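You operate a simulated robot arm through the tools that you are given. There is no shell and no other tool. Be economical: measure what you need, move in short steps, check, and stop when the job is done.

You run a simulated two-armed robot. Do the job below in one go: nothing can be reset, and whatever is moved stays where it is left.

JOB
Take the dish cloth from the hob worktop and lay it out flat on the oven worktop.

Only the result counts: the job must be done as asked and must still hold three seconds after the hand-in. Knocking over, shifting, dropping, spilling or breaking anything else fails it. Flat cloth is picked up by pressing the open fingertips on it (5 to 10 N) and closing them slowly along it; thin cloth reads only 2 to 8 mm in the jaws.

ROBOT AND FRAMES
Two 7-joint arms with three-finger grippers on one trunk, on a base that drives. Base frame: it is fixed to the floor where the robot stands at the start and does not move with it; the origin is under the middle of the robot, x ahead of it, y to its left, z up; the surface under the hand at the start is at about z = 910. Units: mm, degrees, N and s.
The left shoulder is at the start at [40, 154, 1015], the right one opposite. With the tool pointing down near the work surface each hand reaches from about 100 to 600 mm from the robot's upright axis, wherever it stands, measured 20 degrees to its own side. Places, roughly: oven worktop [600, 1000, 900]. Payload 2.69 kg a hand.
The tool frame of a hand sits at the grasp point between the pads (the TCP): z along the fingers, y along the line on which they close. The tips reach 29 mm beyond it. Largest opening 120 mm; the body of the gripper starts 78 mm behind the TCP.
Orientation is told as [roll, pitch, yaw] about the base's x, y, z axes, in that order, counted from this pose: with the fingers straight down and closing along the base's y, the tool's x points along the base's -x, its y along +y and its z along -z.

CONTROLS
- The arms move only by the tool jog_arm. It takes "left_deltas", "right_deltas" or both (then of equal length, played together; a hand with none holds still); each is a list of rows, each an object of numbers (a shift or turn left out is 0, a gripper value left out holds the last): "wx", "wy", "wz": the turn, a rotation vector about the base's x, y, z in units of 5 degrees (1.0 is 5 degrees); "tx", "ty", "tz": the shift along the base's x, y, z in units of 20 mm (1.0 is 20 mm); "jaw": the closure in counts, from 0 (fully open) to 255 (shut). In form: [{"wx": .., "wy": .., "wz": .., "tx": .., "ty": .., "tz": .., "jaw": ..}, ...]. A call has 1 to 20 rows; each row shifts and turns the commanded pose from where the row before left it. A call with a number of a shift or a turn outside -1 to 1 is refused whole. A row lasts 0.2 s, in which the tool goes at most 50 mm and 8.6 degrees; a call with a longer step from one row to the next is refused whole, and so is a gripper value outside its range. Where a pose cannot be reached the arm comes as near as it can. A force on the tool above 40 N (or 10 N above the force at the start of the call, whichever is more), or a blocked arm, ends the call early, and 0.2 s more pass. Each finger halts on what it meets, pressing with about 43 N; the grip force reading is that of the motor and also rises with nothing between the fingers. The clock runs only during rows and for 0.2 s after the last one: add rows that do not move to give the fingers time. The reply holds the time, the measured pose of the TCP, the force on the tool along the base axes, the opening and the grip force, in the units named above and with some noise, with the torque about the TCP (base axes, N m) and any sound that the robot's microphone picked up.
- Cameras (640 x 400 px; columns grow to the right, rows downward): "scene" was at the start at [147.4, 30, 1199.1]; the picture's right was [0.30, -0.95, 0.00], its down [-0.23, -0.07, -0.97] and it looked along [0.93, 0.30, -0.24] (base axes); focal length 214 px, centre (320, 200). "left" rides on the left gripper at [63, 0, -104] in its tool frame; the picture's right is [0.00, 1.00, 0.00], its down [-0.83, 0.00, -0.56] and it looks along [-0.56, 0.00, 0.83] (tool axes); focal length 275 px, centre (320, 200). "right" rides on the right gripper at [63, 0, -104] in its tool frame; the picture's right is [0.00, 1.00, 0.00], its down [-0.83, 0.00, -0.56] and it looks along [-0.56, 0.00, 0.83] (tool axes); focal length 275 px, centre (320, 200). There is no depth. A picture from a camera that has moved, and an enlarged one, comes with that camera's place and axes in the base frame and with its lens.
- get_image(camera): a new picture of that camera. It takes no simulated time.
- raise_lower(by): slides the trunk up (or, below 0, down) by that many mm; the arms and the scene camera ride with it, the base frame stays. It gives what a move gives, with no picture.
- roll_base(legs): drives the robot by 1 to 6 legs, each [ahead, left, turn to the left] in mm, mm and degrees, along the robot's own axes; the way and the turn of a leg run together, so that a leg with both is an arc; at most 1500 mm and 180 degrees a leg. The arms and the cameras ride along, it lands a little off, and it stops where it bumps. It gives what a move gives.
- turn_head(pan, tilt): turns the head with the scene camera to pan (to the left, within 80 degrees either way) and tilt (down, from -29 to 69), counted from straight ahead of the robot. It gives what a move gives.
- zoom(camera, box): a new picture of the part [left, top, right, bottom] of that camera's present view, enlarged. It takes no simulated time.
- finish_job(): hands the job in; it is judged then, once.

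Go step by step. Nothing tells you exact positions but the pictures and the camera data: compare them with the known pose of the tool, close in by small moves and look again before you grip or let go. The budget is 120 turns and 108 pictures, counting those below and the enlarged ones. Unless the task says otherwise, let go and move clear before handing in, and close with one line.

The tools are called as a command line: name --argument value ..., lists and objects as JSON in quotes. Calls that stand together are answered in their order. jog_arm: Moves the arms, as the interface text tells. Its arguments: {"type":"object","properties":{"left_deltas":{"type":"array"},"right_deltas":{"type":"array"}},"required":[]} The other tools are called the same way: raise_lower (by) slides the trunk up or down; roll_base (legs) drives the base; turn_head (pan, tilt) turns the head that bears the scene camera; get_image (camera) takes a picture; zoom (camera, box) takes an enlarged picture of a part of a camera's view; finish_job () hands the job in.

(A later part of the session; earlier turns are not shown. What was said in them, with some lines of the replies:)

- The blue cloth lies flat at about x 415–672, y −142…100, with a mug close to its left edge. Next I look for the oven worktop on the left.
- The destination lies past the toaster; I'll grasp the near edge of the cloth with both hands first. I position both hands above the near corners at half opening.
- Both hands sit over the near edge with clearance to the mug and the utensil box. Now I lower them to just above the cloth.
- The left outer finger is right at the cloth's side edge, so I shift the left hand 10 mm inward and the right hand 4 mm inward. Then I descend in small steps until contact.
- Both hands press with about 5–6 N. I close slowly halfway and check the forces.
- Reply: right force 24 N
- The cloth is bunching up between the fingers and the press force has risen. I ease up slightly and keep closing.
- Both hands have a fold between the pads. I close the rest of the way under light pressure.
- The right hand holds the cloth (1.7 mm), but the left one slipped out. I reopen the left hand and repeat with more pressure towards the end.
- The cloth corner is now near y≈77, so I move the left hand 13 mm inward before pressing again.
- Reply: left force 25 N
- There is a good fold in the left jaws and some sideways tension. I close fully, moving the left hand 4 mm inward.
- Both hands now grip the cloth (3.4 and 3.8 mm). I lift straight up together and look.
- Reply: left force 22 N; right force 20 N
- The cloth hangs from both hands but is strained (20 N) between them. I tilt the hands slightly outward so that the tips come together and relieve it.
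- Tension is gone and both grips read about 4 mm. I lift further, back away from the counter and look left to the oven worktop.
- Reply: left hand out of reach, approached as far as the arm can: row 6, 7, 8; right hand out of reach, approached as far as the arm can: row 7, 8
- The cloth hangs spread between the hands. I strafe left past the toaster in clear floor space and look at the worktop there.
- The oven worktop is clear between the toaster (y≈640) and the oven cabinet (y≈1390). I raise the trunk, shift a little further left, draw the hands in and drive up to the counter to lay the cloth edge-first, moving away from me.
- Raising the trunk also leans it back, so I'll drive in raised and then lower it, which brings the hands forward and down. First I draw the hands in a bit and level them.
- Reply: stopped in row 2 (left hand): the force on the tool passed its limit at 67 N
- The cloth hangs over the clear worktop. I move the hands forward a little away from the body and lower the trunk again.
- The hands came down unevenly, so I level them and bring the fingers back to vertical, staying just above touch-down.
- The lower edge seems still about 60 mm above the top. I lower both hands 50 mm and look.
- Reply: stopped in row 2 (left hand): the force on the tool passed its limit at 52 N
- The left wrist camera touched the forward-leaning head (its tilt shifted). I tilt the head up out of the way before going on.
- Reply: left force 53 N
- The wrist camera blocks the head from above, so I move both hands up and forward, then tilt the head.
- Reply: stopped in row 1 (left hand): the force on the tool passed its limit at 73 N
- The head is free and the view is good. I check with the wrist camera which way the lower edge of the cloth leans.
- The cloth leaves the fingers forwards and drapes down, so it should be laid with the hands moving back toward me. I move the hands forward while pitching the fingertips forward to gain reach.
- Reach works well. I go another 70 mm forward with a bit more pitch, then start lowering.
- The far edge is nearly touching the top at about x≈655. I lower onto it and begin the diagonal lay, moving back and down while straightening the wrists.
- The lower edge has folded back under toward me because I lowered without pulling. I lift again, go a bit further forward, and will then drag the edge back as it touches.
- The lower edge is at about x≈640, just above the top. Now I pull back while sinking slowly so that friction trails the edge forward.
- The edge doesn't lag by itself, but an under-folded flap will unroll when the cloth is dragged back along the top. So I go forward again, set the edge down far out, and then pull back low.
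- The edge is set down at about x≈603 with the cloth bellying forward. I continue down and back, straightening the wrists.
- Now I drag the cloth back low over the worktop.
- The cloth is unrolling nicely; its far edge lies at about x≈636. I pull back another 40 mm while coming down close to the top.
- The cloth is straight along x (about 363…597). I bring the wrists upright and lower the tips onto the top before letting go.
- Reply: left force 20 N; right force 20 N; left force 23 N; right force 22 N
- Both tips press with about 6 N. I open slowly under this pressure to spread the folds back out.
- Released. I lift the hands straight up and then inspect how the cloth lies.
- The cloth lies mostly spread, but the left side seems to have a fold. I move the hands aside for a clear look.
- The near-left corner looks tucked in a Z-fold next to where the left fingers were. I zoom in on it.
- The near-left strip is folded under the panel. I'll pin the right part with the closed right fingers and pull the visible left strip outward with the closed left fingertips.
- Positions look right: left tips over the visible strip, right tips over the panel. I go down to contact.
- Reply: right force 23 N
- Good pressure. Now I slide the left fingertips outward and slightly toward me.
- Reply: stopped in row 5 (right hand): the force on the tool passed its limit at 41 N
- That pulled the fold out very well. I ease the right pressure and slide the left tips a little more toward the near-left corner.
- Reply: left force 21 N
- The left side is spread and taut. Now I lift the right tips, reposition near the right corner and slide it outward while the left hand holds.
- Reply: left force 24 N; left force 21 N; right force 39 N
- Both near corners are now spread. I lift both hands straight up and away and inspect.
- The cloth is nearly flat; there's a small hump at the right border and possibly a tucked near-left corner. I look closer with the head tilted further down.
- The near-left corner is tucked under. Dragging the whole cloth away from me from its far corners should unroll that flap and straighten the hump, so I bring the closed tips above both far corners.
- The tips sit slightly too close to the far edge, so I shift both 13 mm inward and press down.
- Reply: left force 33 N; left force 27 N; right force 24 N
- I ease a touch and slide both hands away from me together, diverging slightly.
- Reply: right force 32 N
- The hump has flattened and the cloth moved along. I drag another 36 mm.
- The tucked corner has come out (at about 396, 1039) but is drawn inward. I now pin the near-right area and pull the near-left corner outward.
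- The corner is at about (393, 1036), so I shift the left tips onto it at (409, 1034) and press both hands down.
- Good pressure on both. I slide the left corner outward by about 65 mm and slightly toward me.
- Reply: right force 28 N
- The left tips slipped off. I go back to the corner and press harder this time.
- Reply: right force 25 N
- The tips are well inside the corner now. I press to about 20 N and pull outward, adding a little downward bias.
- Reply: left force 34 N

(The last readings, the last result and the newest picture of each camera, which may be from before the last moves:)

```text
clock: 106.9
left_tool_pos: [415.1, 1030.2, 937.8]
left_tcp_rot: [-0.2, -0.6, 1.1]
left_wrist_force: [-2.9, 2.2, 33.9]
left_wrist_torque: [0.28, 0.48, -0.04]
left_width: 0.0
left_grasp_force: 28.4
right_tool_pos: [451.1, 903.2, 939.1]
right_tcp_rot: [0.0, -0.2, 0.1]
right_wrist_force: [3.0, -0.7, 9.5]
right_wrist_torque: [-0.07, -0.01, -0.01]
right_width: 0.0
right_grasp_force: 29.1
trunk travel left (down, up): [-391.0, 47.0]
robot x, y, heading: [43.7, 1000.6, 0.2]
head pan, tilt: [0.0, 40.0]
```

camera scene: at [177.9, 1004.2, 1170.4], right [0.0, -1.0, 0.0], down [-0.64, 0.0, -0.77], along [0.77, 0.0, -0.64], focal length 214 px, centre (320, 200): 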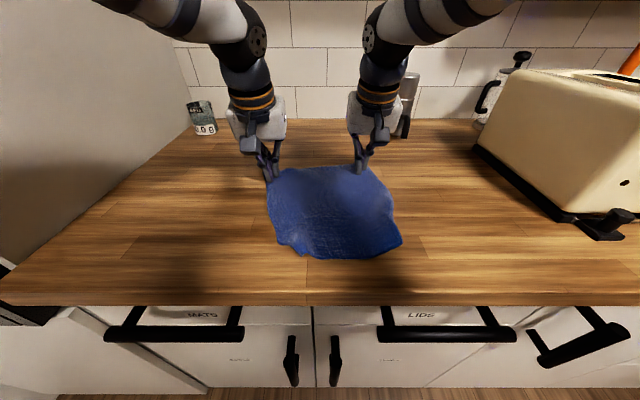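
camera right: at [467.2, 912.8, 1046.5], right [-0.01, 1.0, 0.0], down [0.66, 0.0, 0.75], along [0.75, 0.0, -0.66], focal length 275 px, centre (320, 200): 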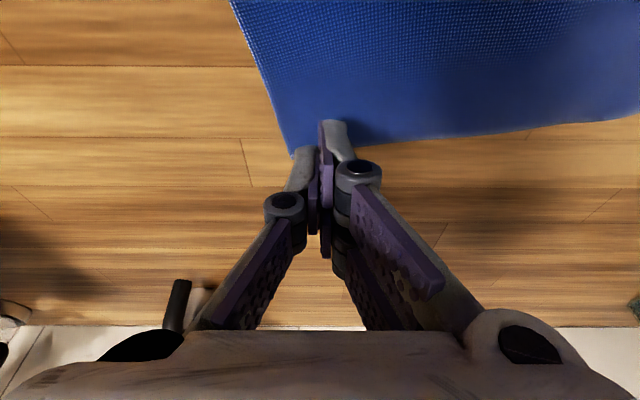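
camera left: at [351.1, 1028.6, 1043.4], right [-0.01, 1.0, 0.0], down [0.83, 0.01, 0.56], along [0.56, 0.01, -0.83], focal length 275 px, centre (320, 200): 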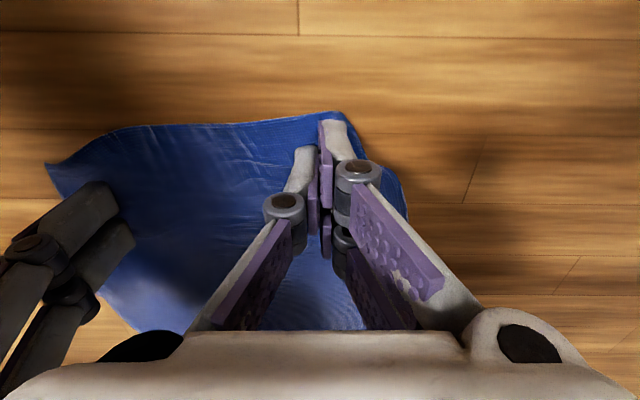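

jog_arm --left_deltas '[{"tz": 0.02}, {"ty": 0.3}, {"ty": 0.3}, {"ty": 0.3}, {"ty": 0.3, "tx": -0.05}, {"ty": 0.3, "tx": -0.1}, {"ty": 0.3, "tx": -0.1}, {"ty": 0.3, "tx": -0.1}, {"ty": 0.3, "tx": -0.1}, {}]'

zoom --camera "scene" --box '[236, 145, 428, 265]'

```text
clock: 108.4
left_tool_pos: [413.1, 1061.0, 938.8]
left_tcp_rot: [-0.5, -0.7, 1.2]
left_wrist_force: [-1.5, -4.8, 17.3]
left_wrist_torque: [-0.06, 0.25, 0.07]
left_width: 0.0
left_grasp_force: 29.0
right_tool_pos: [451.5, 903.8, 938.2]
right_tcp_rot: [0.2, -0.4, 0.1]
right_wrist_force: [0.0, 1.2, 10.2]
right_wrist_torque: [0.07, 0.08, 0.01]
right_width: 0.4
right_grasp_force: 28.7
trunk travel left (down, up): [-391.0, 47.0]
robot x, y, heading: [49.2, 1005.3, 0.1]
head pan, tilt: [0.0, 40.0]
stopped in row 7 (left hand): the force on the tool passed its limit at 45 N (the readings are from after the stop); the commanded pose is now the measured one
```

```text
3.33 times, centred on (332, 205) of scene
camera zoom: at [179.8, 1003.7, 1169.7], right [0.0, -1.0, 0.0], down [-0.64, 0.0, -0.77], along [0.77, 0.0, -0.64], focal length 715 px, centre (280, 183)
```

zoom: 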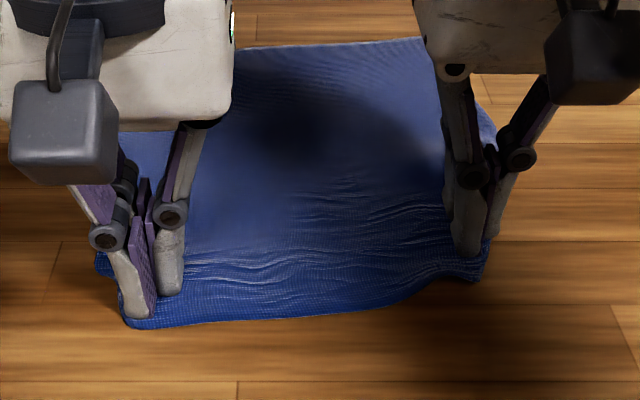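

The corner follows well now. I pull a little further outward and toward me.

jog_arm --left_deltas '[{"ty": 0.25, "tx": -0.2}, {"ty": 0.25, "tx": -0.2}, {"ty": 0.25, "tx": -0.2}, {"ty": 0.25, "tx": -0.2}, {}]'

zoom --camera "scene" --box '[236, 145, 428, 265]'

get_image --camera "right"

```text
clock: 109.6
left_tool_pos: [397.5, 1080.4, 937.9]
left_tcp_rot: [-0.4, -0.7, 1.0]
left_wrist_force: [7.2, -16.5, 19.2]
left_wrist_torque: [-0.55, -0.13, 0.06]
left_width: 0.2
left_grasp_force: 27.9
right_tool_pos: [451.7, 903.8, 938.9]
right_tcp_rot: [0.2, -0.2, 0.1]
right_wrist_force: [-1.2, 10.5, 14.1]
right_wrist_torque: [0.33, 0.14, -0.06]
right_width: 0.0
right_grasp_force: 28.7
trunk travel left (down, up): [-391.0, 47.0]
robot x, y, heading: [46.1, 1001.3, -0.1]
head pan, tilt: [0.0, 40.0]
```

```text
3.33 times, centred on (332, 205) of scene
camera zoom: at [180.3, 1003.3, 1170.1], right [0.0, -1.0, 0.0], down [-0.64, 0.0, -0.77], along [0.77, 0.0, -0.64], focal length 715 px, centre (280, 183)
```

zoom: 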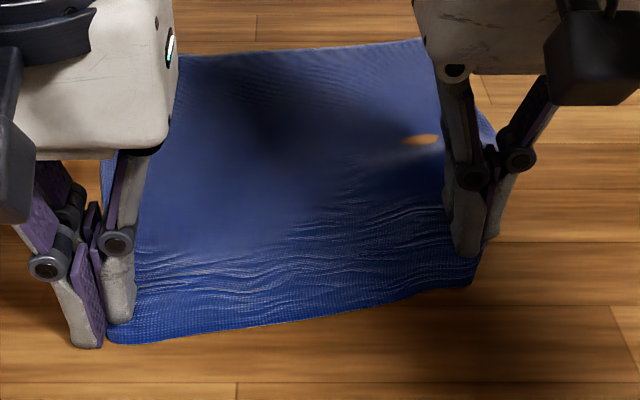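

```text
17 pictures are left
camera right: at [386.3, 902.7, 1042.2], right [-0.01, 1.0, 0.0], down [0.83, 0.0, 0.56], along [0.56, 0.01, -0.83], focal length 275 px, centre (320, 200)
```

right: 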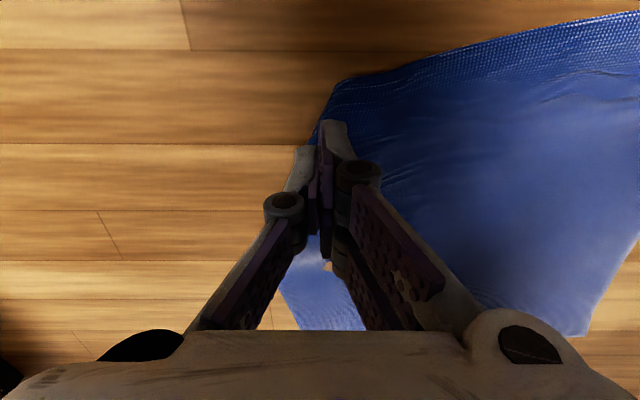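

The near edge is straight now. I do the same at the near-right corner: reposition the right tips there and slide outward while the left holds.

jog_arm --right_deltas '[{"tz": 0.6}, {"tx": -0.9, "ty": 0.75}, {"tz": -0.55}, {"tz": -0.07}, {}]'

```text
clock: 110.8
left_tool_pos: [396.8, 1081.4, 937.7]
left_tcp_rot: [-0.2, -0.6, 1.0]
left_wrist_force: [4.0, -2.8, 18.2]
left_wrist_torque: [-0.12, -0.1, 0.01]
left_width: 0.0
left_grasp_force: 28.6
right_tool_pos: [432.4, 917.5, 937.7]
right_tcp_rot: [0.3, -0.3, 0.0]
right_wrist_force: [-1.7, -2.6, 24.3]
right_wrist_torque: [0.05, -0.13, -0.02]
right_width: 0.0
right_grasp_force: 28.6
trunk travel left (down, up): [-391.0, 47.0]
robot x, y, heading: [47.4, 1001.2, -0.1]
head pan, tilt: [0.0, 40.0]
```

jog_arm --right_deltas '[{"ty": -0.25, "tx": -0.1}, {"ty": -0.25, "tx": -0.1}, {"ty": -0.25, "tx": -0.1}, {"ty": -0.25, "tx": -0.1}, {}]'

zoom --camera "scene" --box '[236, 145, 428, 265]'

```text
clock: 112.0
left_tool_pos: [396.1, 1081.7, 937.4]
left_tcp_rot: [-0.3, -0.5, 1.0]
left_wrist_force: [0.7, -4.0, 19.5]
left_wrist_torque: [-0.26, -0.02, 0.0]
left_width: 0.1
left_grasp_force: 28.7
right_tool_pos: [424.9, 900.1, 938.3]
right_tcp_rot: [0.0, -0.3, 0.1]
right_wrist_force: [2.8, 5.0, 23.1]
right_wrist_torque: [0.29, -0.26, 0.03]
right_width: 0.0
right_grasp_force: 29.2
trunk travel left (down, up): [-391.0, 47.0]
robot x, y, heading: [47.1, 1002.1, 0.1]
head pan, tilt: [0.0, 40.0]
```

```text
3.33 times, centred on (332, 205) of scene
camera zoom: at [179.6, 1004.2, 1170.2], right [0.0, -1.0, 0.0], down [-0.64, 0.0, -0.77], along [0.77, 0.0, -0.64], focal length 715 px, centre (280, 183)
```

zoom: 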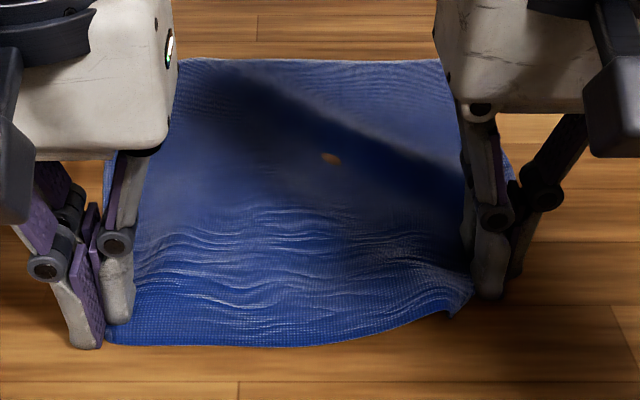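

I lift both hands clear and inspect the result.

jog_arm --left_deltas '[{"tz": 0.6}, {"tz": 1}, {"tz": 1}, {"tz": 1}, {"tz": 1, "ty": 1}, {"tz": 1, "ty": 1}, {"tz": 1, "ty": 1}, {"ty": 1}, {"ty": 1}, {}]' --right_deltas '[{"tz": 0.6}, {"tz": 1}, {"tz": 1}, {"tz": 1}, {"tz": 1, "ty": -1}, {"tz": 1, "ty": -1}, {"tz": 1, "ty": -1}, {"ty": -1}, {"ty": -0.5}, {}]'

zoom --camera "scene" --box '[236, 145, 428, 265]'

get_image --camera "right"

```text
clock: 114.2
left_tool_pos: [396.9, 1182.7, 1069.4]
left_tcp_rot: [-0.3, -0.5, 1.0]
left_wrist_force: [0.5, -0.7, 0.3]
left_wrist_torque: [-0.01, -0.03, -0.01]
left_width: 0.0
left_grasp_force: 28.1
right_tool_pos: [426.9, 806.7, 1067.3]
right_tcp_rot: [0.1, -0.1, 0.1]
right_wrist_force: [-0.2, -0.1, 0.9]
right_wrist_torque: [0.03, 0.0, 0.0]
right_width: 0.0
right_grasp_force: 28.5
trunk travel left (down, up): [-391.0, 47.0]
robot x, y, heading: [43.6, 1000.5, 0.1]
head pan, tilt: [0.0, 40.0]
```

```text
3.33 times, centred on (332, 205) of scene
camera zoom: at [181.4, 1003.8, 1169.9], right [0.0, -1.0, 0.0], down [-0.64, 0.0, -0.77], along [0.77, 0.0, -0.64], focal length 715 px, centre (280, 183)
```

zoom: 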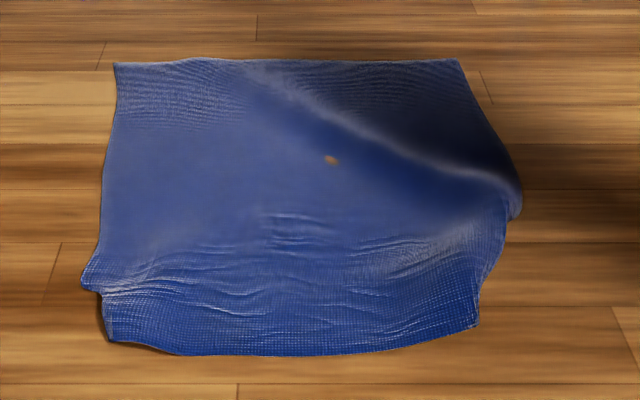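

```text
14 pictures are left
camera right: at [361.8, 807.7, 1173.2], right [-0.01, 1.0, 0.0], down [0.83, 0.0, 0.56], along [0.56, 0.01, -0.83], focal length 275 px, centre (320, 200)
```

right: 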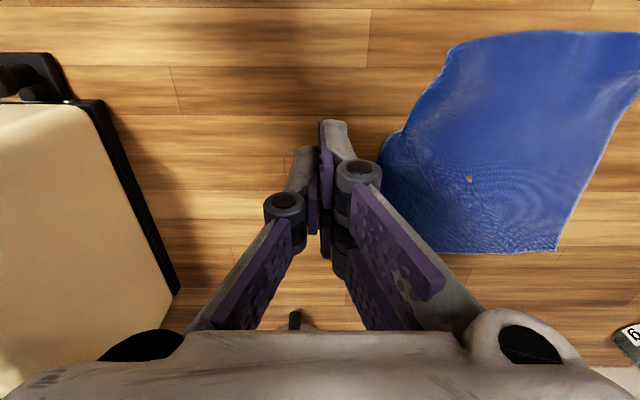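

The near edge is still short by about 60 mm, with the near-right corner drawn in to y≈914. I press both near corners again and pull them outward simultaneously.

jog_arm --left_deltas '[{"ty": -1}, {"ty": -1}, {"ty": -1, "tz": -1}, {"ty": -1, "tz": -1}, {"ty": -1, "tz": -1}, {"ty": -0.75, "tz": -1}, {"tz": -1}, {"tz": -1}, {"tz": -0.4}, {}]' --right_deltas '[{"ty": 1, "tx": -0.3}, {"ty": 1, "tx": -0.3}, {"ty": 1, "tz": -1, "tx": -0.3}, {"ty": 1, "tz": -1, "tx": -0.2}, {"ty": 1, "tz": -1}, {"ty": 0.9, "tz": -1}, {"tz": -1}, {"tz": -1}, {"tz": -0.3}, {}]'

get_image --camera "right"

get_image --camera "left"

```text
clock: 116.4
left_tool_pos: [396.8, 1067.8, 940.9]
left_tcp_rot: [-0.3, -0.4, 1.1]
left_wrist_force: [-0.6, -0.5, 0.4]
left_wrist_torque: [0.02, -0.03, 0.0]
left_width: 0.0
left_grasp_force: 28.4
right_tool_pos: [404.4, 924.9, 942.5]
right_tcp_rot: [0.1, -0.1, 0.1]
right_wrist_force: [0.6, -0.3, 0.9]
right_wrist_torque: [-0.02, -0.01, 0.0]
right_width: 0.2
right_grasp_force: 28.4
trunk travel left (down, up): [-391.0, 47.0]
robot x, y, heading: [45.9, 999.2, 0.1]
head pan, tilt: [0.0, 40.0]
```

```text
13 pictures are left
camera right: at [339.2, 925.3, 1046.8], right [-0.01, 1.0, 0.0], down [0.83, 0.0, 0.56], along [0.56, 0.01, -0.83], focal length 275 px, centre (320, 200)
```

right: 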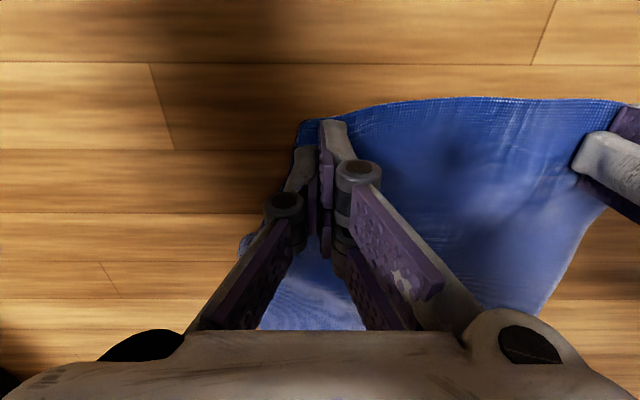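

```text
12 pictures are left
camera left: at [332.2, 1066.5, 1044.5], right [-0.01, 1.0, 0.0], down [0.83, 0.01, 0.56], along [0.56, 0.0, -0.83], focal length 275 px, centre (320, 200)
```

left: 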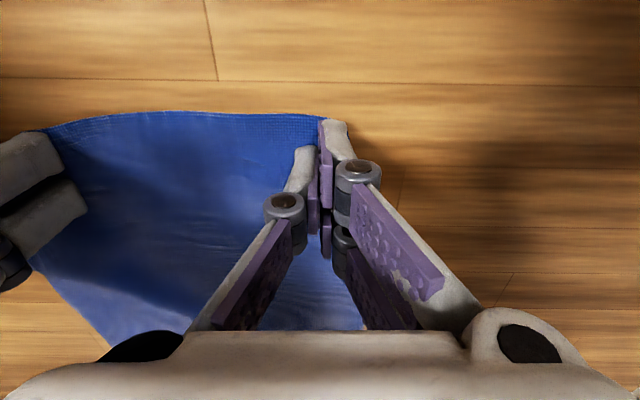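

Both tips are just inside their corners. I press down to roughly 20 N.

jog_arm --left_deltas '[{"tz": -0.1}, {"tz": -0.07}, {}]' --right_deltas '[{"tz": -0.15}, {"tz": -0.1}, {}]'

```text
clock: 117.2
left_tool_pos: [396.1, 1068.6, 937.7]
left_tcp_rot: [-0.3, -0.5, 1.1]
left_wrist_force: [1.5, -0.5, 1.1]
left_wrist_torque: [-0.04, -0.01, 0.05]
left_width: 0.0
left_grasp_force: 28.7
right_tool_pos: [404.1, 926.0, 937.6]
right_tcp_rot: [0.0, -0.2, 0.2]
right_wrist_force: [-1.2, -1.5, 6.0]
right_wrist_torque: [-0.03, -0.05, 0.02]
right_width: 0.0
right_grasp_force: 28.4
trunk travel left (down, up): [-391.0, 47.0]
robot x, y, heading: [44.1, 1001.7, 0.0]
head pan, tilt: [0.0, 40.0]
```

jog_arm --left_deltas '[{"tz": -0.07}, {"tz": -0.03}, {}]' --right_deltas '[{"tz": -0.06}, {}, {}]'

```text
clock: 118.0
left_tool_pos: [396.1, 1067.3, 937.8]
left_tcp_rot: [-0.4, -0.8, 1.1]
left_wrist_force: [6.1, 2.3, 28.6]
left_wrist_torque: [0.15, -0.05, -0.03]
left_width: 0.0
left_grasp_force: 28.1
right_tool_pos: [403.3, 925.3, 938.2]
right_tcp_rot: [0.2, -0.4, 0.0]
right_wrist_force: [1.7, -3.0, 19.1]
right_wrist_torque: [-0.06, -0.08, 0.01]
right_width: 0.0
right_grasp_force: 28.4
trunk travel left (down, up): [-391.0, 47.0]
robot x, y, heading: [45.3, 1001.2, -0.0]
head pan, tilt: [0.0, 40.0]
```

jog_arm --left_deltas '[{"tz": 0.02}, {"ty": 0.1}, {"ty": 0.1}, {"ty": 0.1, "tx": -0.05}, {"ty": 0.1, "tx": -0.05}, {"ty": 0.1}, {"ty": 0.1}, {"ty": 0.1}, {"ty": 0.1}, {}]' --right_deltas '[{"tz": -0.01}, {"ty": -0.25}, {"ty": -0.25}, {"ty": -0.25}, {"ty": -0.25}, {"ty": -0.25}, {"ty": -0.25}, {"ty": -0.25}, {"ty": -0.25}, {}]'

zoom --camera "scene" --box '[236, 145, 428, 265]'

```text
clock: 119.0
left_tool_pos: [396.1, 1070.3, 938.0]
left_tcp_rot: [-0.9, -1.0, 1.1]
left_wrist_force: [-0.4, -6.5, 16.8]
left_wrist_torque: [-0.1, 0.09, 0.03]
left_width: 0.0
left_grasp_force: 28.7
right_tool_pos: [402.1, 915.3, 937.9]
right_tcp_rot: [0.6, -0.6, 0.2]
right_wrist_force: [-2.1, 3.3, 16.1]
right_wrist_torque: [0.12, -0.02, 0.01]
right_width: 0.0
right_grasp_force: 28.7
trunk travel left (down, up): [-391.0, 47.0]
robot x, y, heading: [46.2, 1002.1, -0.1]
head pan, tilt: [0.0, 40.0]
stopped in row 4 (left hand): the force on the tool passed its limit at 41 N (the readings are from after the stop); the commanded pose is now the measured one
```

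```text
3.33 times, centred on (332, 205) of scene
camera zoom: at [179.2, 1003.8, 1169.7], right [0.0, -1.0, 0.0], down [-0.64, 0.0, -0.77], along [0.77, 0.0, -0.64], focal length 715 px, centre (280, 183)
```

zoom: 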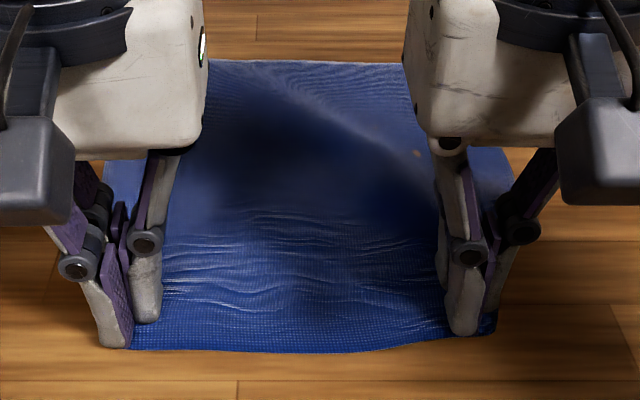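

Both corners are following. I keep pulling from the relaxed pressure.

jog_arm --left_deltas '[{"ty": 0.15}, {"ty": 0.15}, {"ty": 0.15}, {"ty": 0.15}, {"ty": 0.1}, {"ty": 0.1}, {}]' --right_deltas '[{"ty": -0.25}, {"ty": -0.25}, {"ty": -0.25}, {"ty": -0.25}, {"ty": -0.25}, {"ty": -0.2}, {}]'

zoom --camera "scene" --box '[236, 145, 428, 265]'

```text
clock: 120.6
left_tool_pos: [395.8, 1085.3, 938.5]
left_tcp_rot: [-0.7, -0.9, 1.0]
left_wrist_force: [-0.1, -9.8, 36.4]
left_wrist_torque: [-0.29, 0.11, 0.0]
left_width: 0.0
left_grasp_force: 28.6
right_tool_pos: [402.2, 883.7, 937.3]
right_tcp_rot: [0.5, -0.2, 0.2]
right_wrist_force: [0.1, 0.1, -0.2]
right_wrist_torque: [0.01, 0.0, -0.02]
right_width: 0.0
right_grasp_force: 28.6
trunk travel left (down, up): [-391.0, 47.0]
robot x, y, heading: [45.5, 1002.6, 0.0]
head pan, tilt: [0.0, 40.0]
```

```text
3.33 times, centred on (332, 205) of scene
camera zoom: at [179.6, 1002.6, 1170.2], right [0.0, -1.0, 0.0], down [-0.64, 0.0, -0.77], along [0.77, 0.0, -0.64], focal length 715 px, centre (280, 183)
```

zoom: 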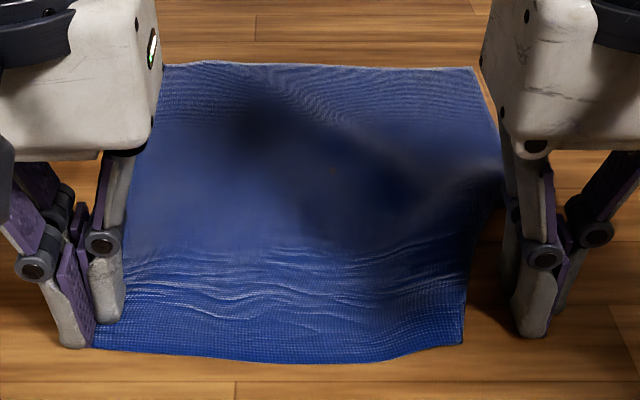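

The near-right corner is evidently tucked under as a flap. Dragging the whole cloth to the left should unroll it, so I move the right tips to the far-right area and will then drag both hands left.

jog_arm --left_deltas '[{"tz": 0.05}, {}, {}, {}, {}, {}, {}, {}, {}, {}, {}, {}, {}, {}]' --right_deltas '[{"tz": 1}, {"tz": 1, "ty": -0.5}, {"tz": 0.5}, {"tx": 1}, {"tx": 1}, {"tx": 1}, {"tx": 1, "ty": 0.3}, {"tx": 1, "ty": 0.5}, {"tx": 1, "ty": 0.5}, {"tx": 1, "ty": 0.5}, {"tx": 1, "ty": 0.4}, {"tz": -1}, {"tz": -1}, {"tz": -0.3}]'

```text
clock: 123.6
left_tool_pos: [396.8, 1085.5, 938.2]
left_tcp_rot: [-0.7, -0.9, 1.0]
left_wrist_force: [0.1, -4.7, 21.9]
left_wrist_torque: [-0.19, 0.0, 0.0]
left_width: 0.2
left_grasp_force: 28.7
right_tool_pos: [563.0, 919.3, 939.9]
right_tcp_rot: [0.4, -0.3, 0.1]
right_wrist_force: [0.0, -0.2, -0.1]
right_wrist_torque: [-0.03, 0.0, 0.03]
right_width: 0.1
right_grasp_force: 28.1
trunk travel left (down, up): [-391.0, 47.0]
robot x, y, heading: [48.2, 1003.4, 0.2]
head pan, tilt: [0.0, 40.0]
```

jog_arm --right_deltas '[{"tz": -0.1}, {"tz": -0.07}, {}]'

```text
clock: 124.4
left_tool_pos: [395.9, 1085.9, 939.3]
left_tcp_rot: [-0.7, -0.8, 1.1]
left_wrist_force: [-1.4, -4.2, 19.7]
left_wrist_torque: [-0.15, 0.02, 0.0]
left_width: 0.0
left_grasp_force: 28.5
right_tool_pos: [563.4, 918.1, 937.6]
right_tcp_rot: [0.6, -0.3, 0.2]
right_wrist_force: [-0.2, 0.4, -0.8]
right_wrist_torque: [0.0, -0.01, -0.01]
right_width: 0.1
right_grasp_force: 28.5
trunk travel left (down, up): [-391.0, 47.0]
robot x, y, heading: [47.5, 1002.4, 0.1]
head pan, tilt: [0.0, 40.0]
```

jog_arm --right_deltas '[{"tz": -0.06}, {"tz": -0.05}, {}]'

```text
clock: 125.2
left_tool_pos: [396.2, 1085.8, 937.5]
left_tcp_rot: [-0.7, -0.9, 1.0]
left_wrist_force: [0.8, -3.7, 12.8]
left_wrist_torque: [-0.09, -0.01, 0.01]
left_width: 0.0
left_grasp_force: 28.1
right_tool_pos: [562.2, 918.3, 937.0]
right_tcp_rot: [0.5, -0.4, 0.2]
right_wrist_force: [0.7, -0.9, 13.6]
right_wrist_torque: [-0.07, 0.11, -0.01]
right_width: 0.0
right_grasp_force: 28.1
trunk travel left (down, up): [-391.0, 47.0]
robot x, y, heading: [44.5, 1005.5, 0.2]
head pan, tilt: [0.0, 40.0]
```

Both press at about 13 N. I drag the cloth left by 70 mm with both hands.

jog_arm --left_deltas '[{"ty": 0.35}, {"ty": 0.35}, {"ty": 0.35}, {"ty": 0.35}, {"ty": 0.35}, {"ty": 0.35}, {"ty": 0.35}, {"ty": 0.35}, {"ty": 0.35}, {"ty": 0.35}, {}]' --right_deltas '[{"ty": 0.35}, {"ty": 0.35}, {"ty": 0.35}, {"ty": 0.35}, {"ty": 0.35}, {"ty": 0.35}, {"ty": 0.35}, {"ty": 0.35}, {"ty": 0.35}, {"ty": 0.35}, {}]'

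zoom --camera "scene" --box '[204, 145, 428, 285]'

```text
clock: 127.6
left_tool_pos: [395.1, 1155.5, 939.5]
left_tcp_rot: [-0.7, -0.8, 1.1]
left_wrist_force: [-0.4, -0.2, 0.5]
left_wrist_torque: [-0.01, 0.0, -0.03]
left_width: 0.0
left_grasp_force: 28.3
right_tool_pos: [563.6, 989.5, 937.6]
right_tcp_rot: [0.5, -0.4, 0.2]
right_wrist_force: [0.6, -8.0, 32.5]
right_wrist_torque: [-0.24, 0.31, 0.11]
right_width: 0.0
right_grasp_force: 28.9
trunk travel left (down, up): [-391.0, 47.0]
robot x, y, heading: [47.0, 1002.1, 0.4]
head pan, tilt: [0.0, 40.0]
```

```text
2.86 times, centred on (316, 215) of scene
camera zoom: at [179.1, 1003.2, 1170.3], right [0.0, -1.0, 0.0], down [-0.64, 0.0, -0.77], along [0.77, 0.0, -0.64], focal length 613 px, centre (331, 157)
```

zoom: 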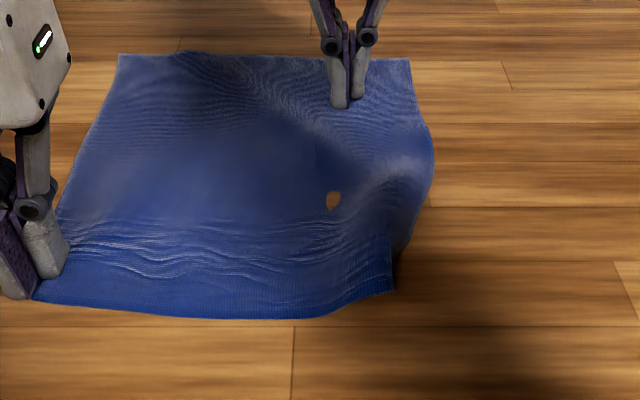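

Part of it unrolled; the near-right strip now shows beside the panel, like the left fold did earlier. I repeat that fix on the right: pin left, press on the visible strip near (440, 963) and slide outward.

jog_arm --left_deltas '[{"tz": 0.4}, {"ty": -0.6}, {"tz": -0.3}, {"tz": -0.15}, {"tz": -0.05}, {}, {}, {}, {}, {}, {}, {}]' --right_deltas '[{"tz": 0.7}, {"tz": 1}, {"tx": -1}, {"tx": -1}, {"tx": -1}, {"tx": -1, "ty": -0.4}, {"tx": -1, "ty": -0.4}, {"tx": -1, "ty": -0.5}, {"tx": -0.2}, {"tz": -1}, {"tz": -0.5}, {}]'

get_image --camera "right"

```text
clock: 129.3
left_tool_pos: [397.1, 1144.5, 938.4]
left_tcp_rot: [-0.8, -1.1, 1.1]
left_wrist_force: [-2.7, 0.4, 22.1]
left_wrist_torque: [0.14, 0.29, -0.03]
left_width: 0.0
left_grasp_force: 28.3
right_tool_pos: [455.7, 971.8, 969.1]
right_tcp_rot: [0.5, -0.1, 0.1]
right_wrist_force: [-1.2, -1.1, -0.8]
right_wrist_torque: [-0.03, -0.03, 0.01]
right_width: 0.1
right_grasp_force: 28.0
trunk travel left (down, up): [-391.0, 47.0]
robot x, y, heading: [50.3, 1002.6, -0.0]
head pan, tilt: [0.0, 40.0]
stopped in row 8 (left hand): the force on the tool passed its limit at 41 N (the readings are from after the stop); the commanded pose is now the measured one
```

```text
8 pictures are left
camera right: at [390.7, 969.7, 1074.3], right [-0.01, 1.0, 0.01], down [0.83, 0.0, 0.56], along [0.56, 0.01, -0.83], focal length 275 px, centre (320, 200)
```

right: 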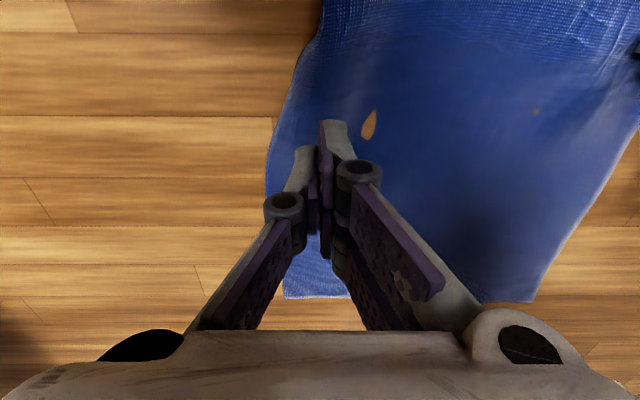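

The strip's border runs from about (476, 935) to (397, 970). I move the right tips to (440, 960) and press.

jog_arm --right_deltas '[{"tx": -0.8, "ty": -0.6}, {"tz": -0.7}, {"tz": -0.7}, {"tz": -0.1}, {"tz": -0.07}, {}]'

```text
clock: 130.7
left_tool_pos: [396.6, 1143.4, 937.5]
left_tcp_rot: [-0.9, -1.1, 1.0]
left_wrist_force: [0.9, 3.1, 35.2]
left_wrist_torque: [0.25, 0.24, -0.08]
left_width: 0.0
left_grasp_force: 28.9
right_tool_pos: [439.5, 957.9, 940.4]
right_tcp_rot: [0.5, -0.3, 0.2]
right_wrist_force: [0.0, 0.7, -0.3]
right_wrist_torque: [0.02, 0.02, -0.01]
right_width: 0.0
right_grasp_force: 27.8
trunk travel left (down, up): [-391.0, 47.0]
robot x, y, heading: [44.9, 1000.1, -0.1]
head pan, tilt: [0.0, 40.0]
```

jog_arm --left_deltas '[{"tz": 0.04}, {}, {}, {}]' --right_deltas '[{"tz": -0.1}, {"tz": -0.08}, {"tz": -0.04}, {}]'

```text
clock: 131.7
left_tool_pos: [395.7, 1143.6, 938.3]
left_tcp_rot: [-0.6, -0.9, 1.0]
left_wrist_force: [1.4, -0.2, 5.6]
left_wrist_torque: [0.0, 0.01, -0.03]
left_width: 0.1
left_grasp_force: 29.0
right_tool_pos: [439.0, 959.1, 938.2]
right_tcp_rot: [0.5, -0.6, 0.2]
right_wrist_force: [0.1, -3.3, 38.7]
right_wrist_torque: [-0.1, 0.28, 0.0]
right_width: 0.1
right_grasp_force: 28.2
trunk travel left (down, up): [-391.0, 47.0]
robot x, y, heading: [43.4, 1002.3, 0.1]
head pan, tilt: [0.0, 40.0]
```

Right is a bit high at 39 N and left light; I even them out and then slide the right tips outward and toward me.

jog_arm --left_deltas '[{"tz": -0.02}, {}, {}, {}, {}, {}, {}, {}, {}, {}]' --right_deltas '[{"tz": 0.07}, {}, {"ty": -0.3, "tx": -0.1}, {"ty": -0.3, "tx": -0.1}, {"ty": -0.3, "tx": -0.1}, {"ty": -0.3, "tx": -0.1}, {"ty": -0.3, "tx": -0.1}, {"ty": -0.3, "tx": -0.15}, {"ty": -0.3, "tx": -0.15}, {}]'

zoom --camera "scene" --box '[204, 145, 428, 285]'

```text
clock: 133.9
left_tool_pos: [397.3, 1143.9, 937.8]
left_tcp_rot: [-0.9, -1.1, 1.1]
left_wrist_force: [-0.5, -10.4, 17.1]
left_wrist_torque: [-0.22, 0.21, 0.07]
left_width: 0.0
left_grasp_force: 28.6
right_tool_pos: [423.2, 919.1, 936.5]
right_tcp_rot: [0.5, -0.3, 0.2]
right_wrist_force: [3.6, 19.7, 32.5]
right_wrist_torque: [0.51, 0.05, -0.13]
right_width: 0.2
right_grasp_force: 28.4
trunk travel left (down, up): [-391.0, 47.0]
robot x, y, heading: [44.4, 999.3, 0.2]
head pan, tilt: [0.0, 40.0]
```

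```text
2.86 times, centred on (316, 215) of scene
camera zoom: at [179.3, 1004.9, 1170.2], right [0.0, -1.0, 0.0], down [-0.64, 0.0, -0.77], along [0.77, 0.0, -0.64], focal length 613 px, centre (331, 157)
```

zoom: 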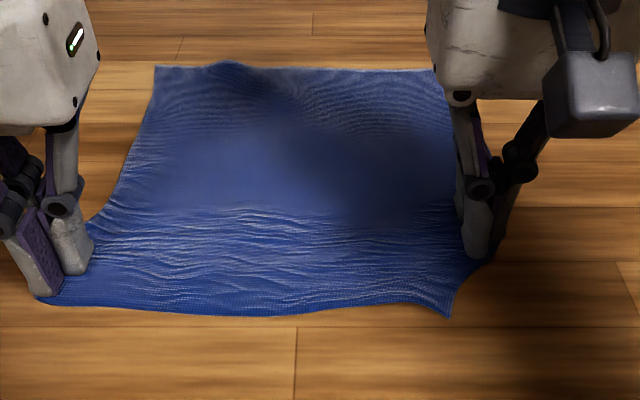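

Now the cloth is spread nearly square and taut. I lift both hands straight up and inspect.

jog_arm --left_deltas '[{"tz": 0.6}, {"tz": 1}, {"tz": 1}, {"tz": 1}, {"tz": 1, "ty": 1}, {"tz": 1, "ty": 1}, {"tz": 1, "ty": 0.7}, {}]' --right_deltas '[{"tz": 0.6}, {"tz": 1}, {"tz": 1}, {"tz": 1}, {"tz": 1, "ty": -1}, {"tz": 1, "ty": -1}, {"tz": 1, "ty": -1}, {"ty": -1}]'

zoom --camera "scene" --box '[204, 145, 428, 285]'

```text
clock: 135.7
left_tool_pos: [400.3, 1198.1, 1071.4]
left_tcp_rot: [-0.7, -0.9, 1.0]
left_wrist_force: [-0.2, 0.3, -0.1]
left_wrist_torque: [0.0, 0.0, 0.0]
left_width: 0.3
left_grasp_force: 28.2
right_tool_pos: [424.2, 835.1, 1067.3]
right_tcp_rot: [0.5, -0.1, 0.2]
right_wrist_force: [-0.1, 0.2, 0.0]
right_wrist_torque: [-0.03, -0.01, 0.02]
right_width: 0.0
right_grasp_force: 28.4
trunk travel left (down, up): [-391.0, 47.0]
robot x, y, heading: [47.3, 1000.4, -0.1]
head pan, tilt: [0.0, 40.0]
```

```text
2.86 times, centred on (316, 215) of scene
camera zoom: at [181.4, 1003.5, 1169.8], right [0.0, -1.0, 0.0], down [-0.64, 0.0, -0.77], along [0.77, 0.0, -0.64], focal length 613 px, centre (331, 157)
```

zoom: 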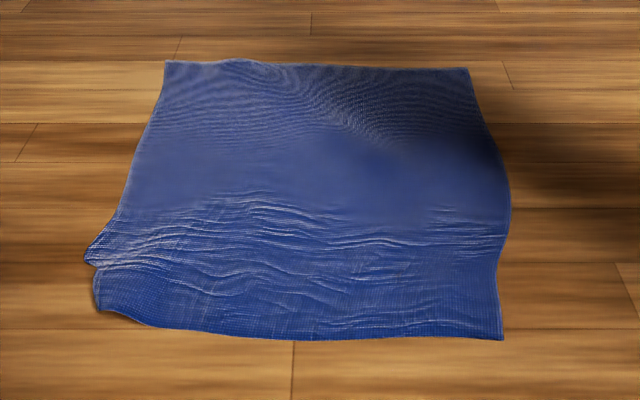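

The cloth is now nearly flat and square; a small pleat remains at the near-left border. One more gentle pull of the near-left corner toward me, with the right side pinned.

jog_arm --left_deltas '[{"ty": -1, "tx": -0.3}, {"ty": -1, "tx": -0.3}, {"ty": -1, "tz": -1}, {"ty": -1, "tz": -1}, {"ty": -0.5, "tz": -1}, {"tz": -1}, {"tz": -1}, {"tz": -1}, {"tz": -0.55}, {"tz": -0.15}, {}]' --right_deltas '[{"ty": 1, "tx": -0.6}, {"ty": 1, "tx": -0.6}, {"ty": 1, "tx": -0.6, "tz": -1}, {"ty": 1, "tx": -0.4, "tz": -1}, {"ty": 1, "tz": -1}, {"ty": 0.2, "tz": -1}, {"tz": -1}, {"tz": -1}, {"tz": -0.35}, {"tz": -0.15}, {}]'

```text
clock: 138.2
left_tool_pos: [387.3, 1109.9, 937.9]
left_tcp_rot: [-0.9, -1.5, 1.1]
left_wrist_force: [-2.3, 4.7, 22.4]
left_wrist_torque: [0.19, 0.31, -0.02]
left_width: 0.0
left_grasp_force: 28.6
right_tool_pos: [378.8, 941.1, 937.9]
right_tcp_rot: [0.6, -0.3, 0.2]
right_wrist_force: [0.4, 0.6, 2.2]
right_wrist_torque: [-0.01, 0.0, -0.03]
right_width: 0.0
right_grasp_force: 28.7
trunk travel left (down, up): [-391.0, 47.0]
robot x, y, heading: [48.6, 1002.1, 0.2]
head pan, tilt: [0.0, 40.0]
stopped in row 11 (left hand): the force on the tool passed its limit at 42 N (the readings are from after the stop); the commanded pose is now the measured one
```

jog_arm --left_deltas '[{}, {}, {"ty": 0.2, "tx": -0.2}, {"ty": 0.2, "tx": -0.2}, {"ty": 0.2, "tx": -0.2}, {"ty": 0.15, "tx": -0.15}, {}]' --right_deltas '[{"tz": -0.07}, {}, {}, {}, {}, {}, {}]'

zoom --camera "scene" --box '[204, 145, 428, 285]'

```text
clock: 139.5
left_tool_pos: [375.0, 1120.7, 937.5]
left_tcp_rot: [-1.2, -1.9, 1.1]
left_wrist_force: [-1.8, -0.1, 20.7]
left_wrist_torque: [0.02, 0.27, 0.02]
left_width: 0.1
left_grasp_force: 28.7
right_tool_pos: [378.5, 941.7, 937.9]
right_tcp_rot: [0.7, -0.5, 0.2]
right_wrist_force: [-0.8, -1.7, 17.9]
right_wrist_torque: [-0.07, 0.14, 0.04]
right_width: 0.0
right_grasp_force: 28.9
trunk travel left (down, up): [-391.0, 47.0]
robot x, y, heading: [43.5, 1002.2, 0.1]
head pan, tilt: [0.0, 40.0]
stopped in row 6 (left hand): the force on the tool passed its limit at 40 N (the readings are from after the stop); the commanded pose is now the measured one
```

```text
2.86 times, centred on (316, 215) of scene
camera zoom: at [179.5, 1003.6, 1169.9], right [0.0, -1.0, 0.0], down [-0.64, 0.0, -0.77], along [0.77, 0.0, -0.64], focal length 613 px, centre (331, 157)
```

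zoom: 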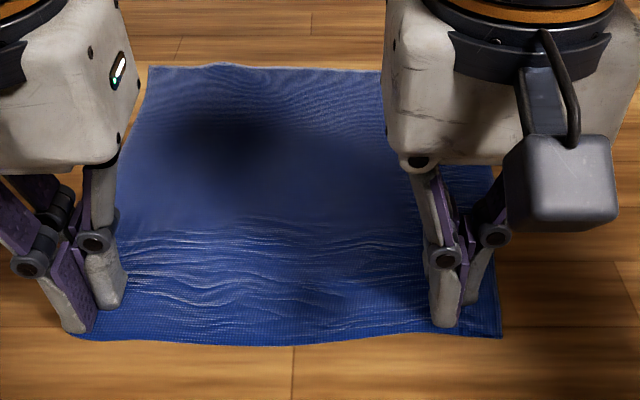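

The pleat is gone and the near edge is straight. I lift both hands clear and check once more.

jog_arm --left_deltas '[{"tz": 0.6}, {"tz": 1}, {"tz": 1}, {"tz": 1}, {"tz": 1, "ty": 0.8}, {"tz": 1, "ty": 0.8}, {"tz": 1, "ty": 0.8}, {"tz": 0.5}, {}]' --right_deltas '[{"tz": 0.6}, {"tz": 1}, {"tz": 1}, {"tz": 1}, {"tz": 1, "ty": -1}, {"tz": 1, "ty": -1}, {"tz": 1, "ty": -1}, {"ty": -1, "tz": 0.5}, {"ty": -1}]'

get_image --camera "scene"

zoom --camera "scene" --box '[204, 145, 428, 285]'

```text
clock: 141.5
left_tool_pos: [375.4, 1169.1, 1079.4]
left_tcp_rot: [-1.0, -1.6, 1.1]
left_wrist_force: [-0.1, -0.6, 0.5]
left_wrist_torque: [-0.03, 0.03, -0.01]
left_width: 0.1
left_grasp_force: 28.3
right_tool_pos: [378.5, 840.0, 1077.7]
right_tcp_rot: [0.6, -0.2, 0.3]
right_wrist_force: [-0.5, 0.1, -0.6]
right_wrist_torque: [0.0, -0.01, 0.02]
right_width: 0.0
right_grasp_force: 28.9
trunk travel left (down, up): [-391.0, 47.0]
robot x, y, heading: [43.8, 1001.4, 0.1]
head pan, tilt: [0.0, 40.0]
```

```text
4 pictures are left
camera scene: at [181.4, 1003.8, 1169.9], right [0.0, -1.0, 0.0], down [-0.64, 0.0, -0.77], along [0.77, 0.0, -0.64], focal length 214 px, centre (320, 200)
```

scene: 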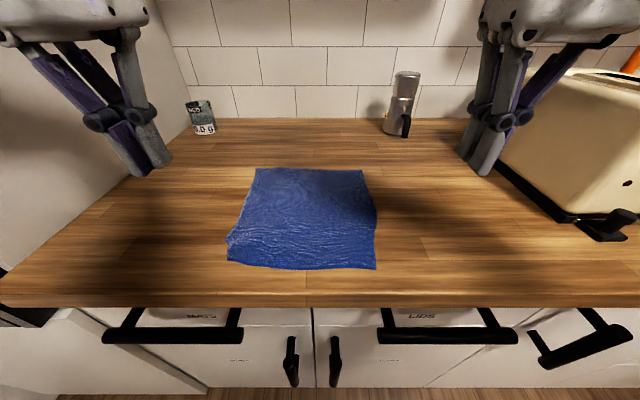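

```text
2.86 times, centred on (316, 215) of scene
camera zoom: at [181.4, 1003.8, 1169.9], right [0.0, -1.0, 0.0], down [-0.64, 0.0, -0.77], along [0.77, 0.0, -0.64], focal length 613 px, centre (331, 157)
```

zoom: 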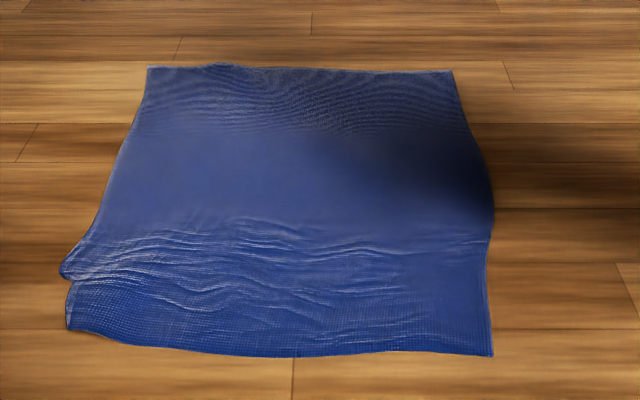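

The cloth lies flat and square on the oven worktop (about x 345–610, y 910–1150), both hands are clear, and nothing else on the worktop looks moved. I hand in now.

finish_job

```text
The job is handed in.
```

The dish cloth is laid out flat on the oven worktop, with only slight rippling and a small pleat at its near-left edge, and the job is handed in.
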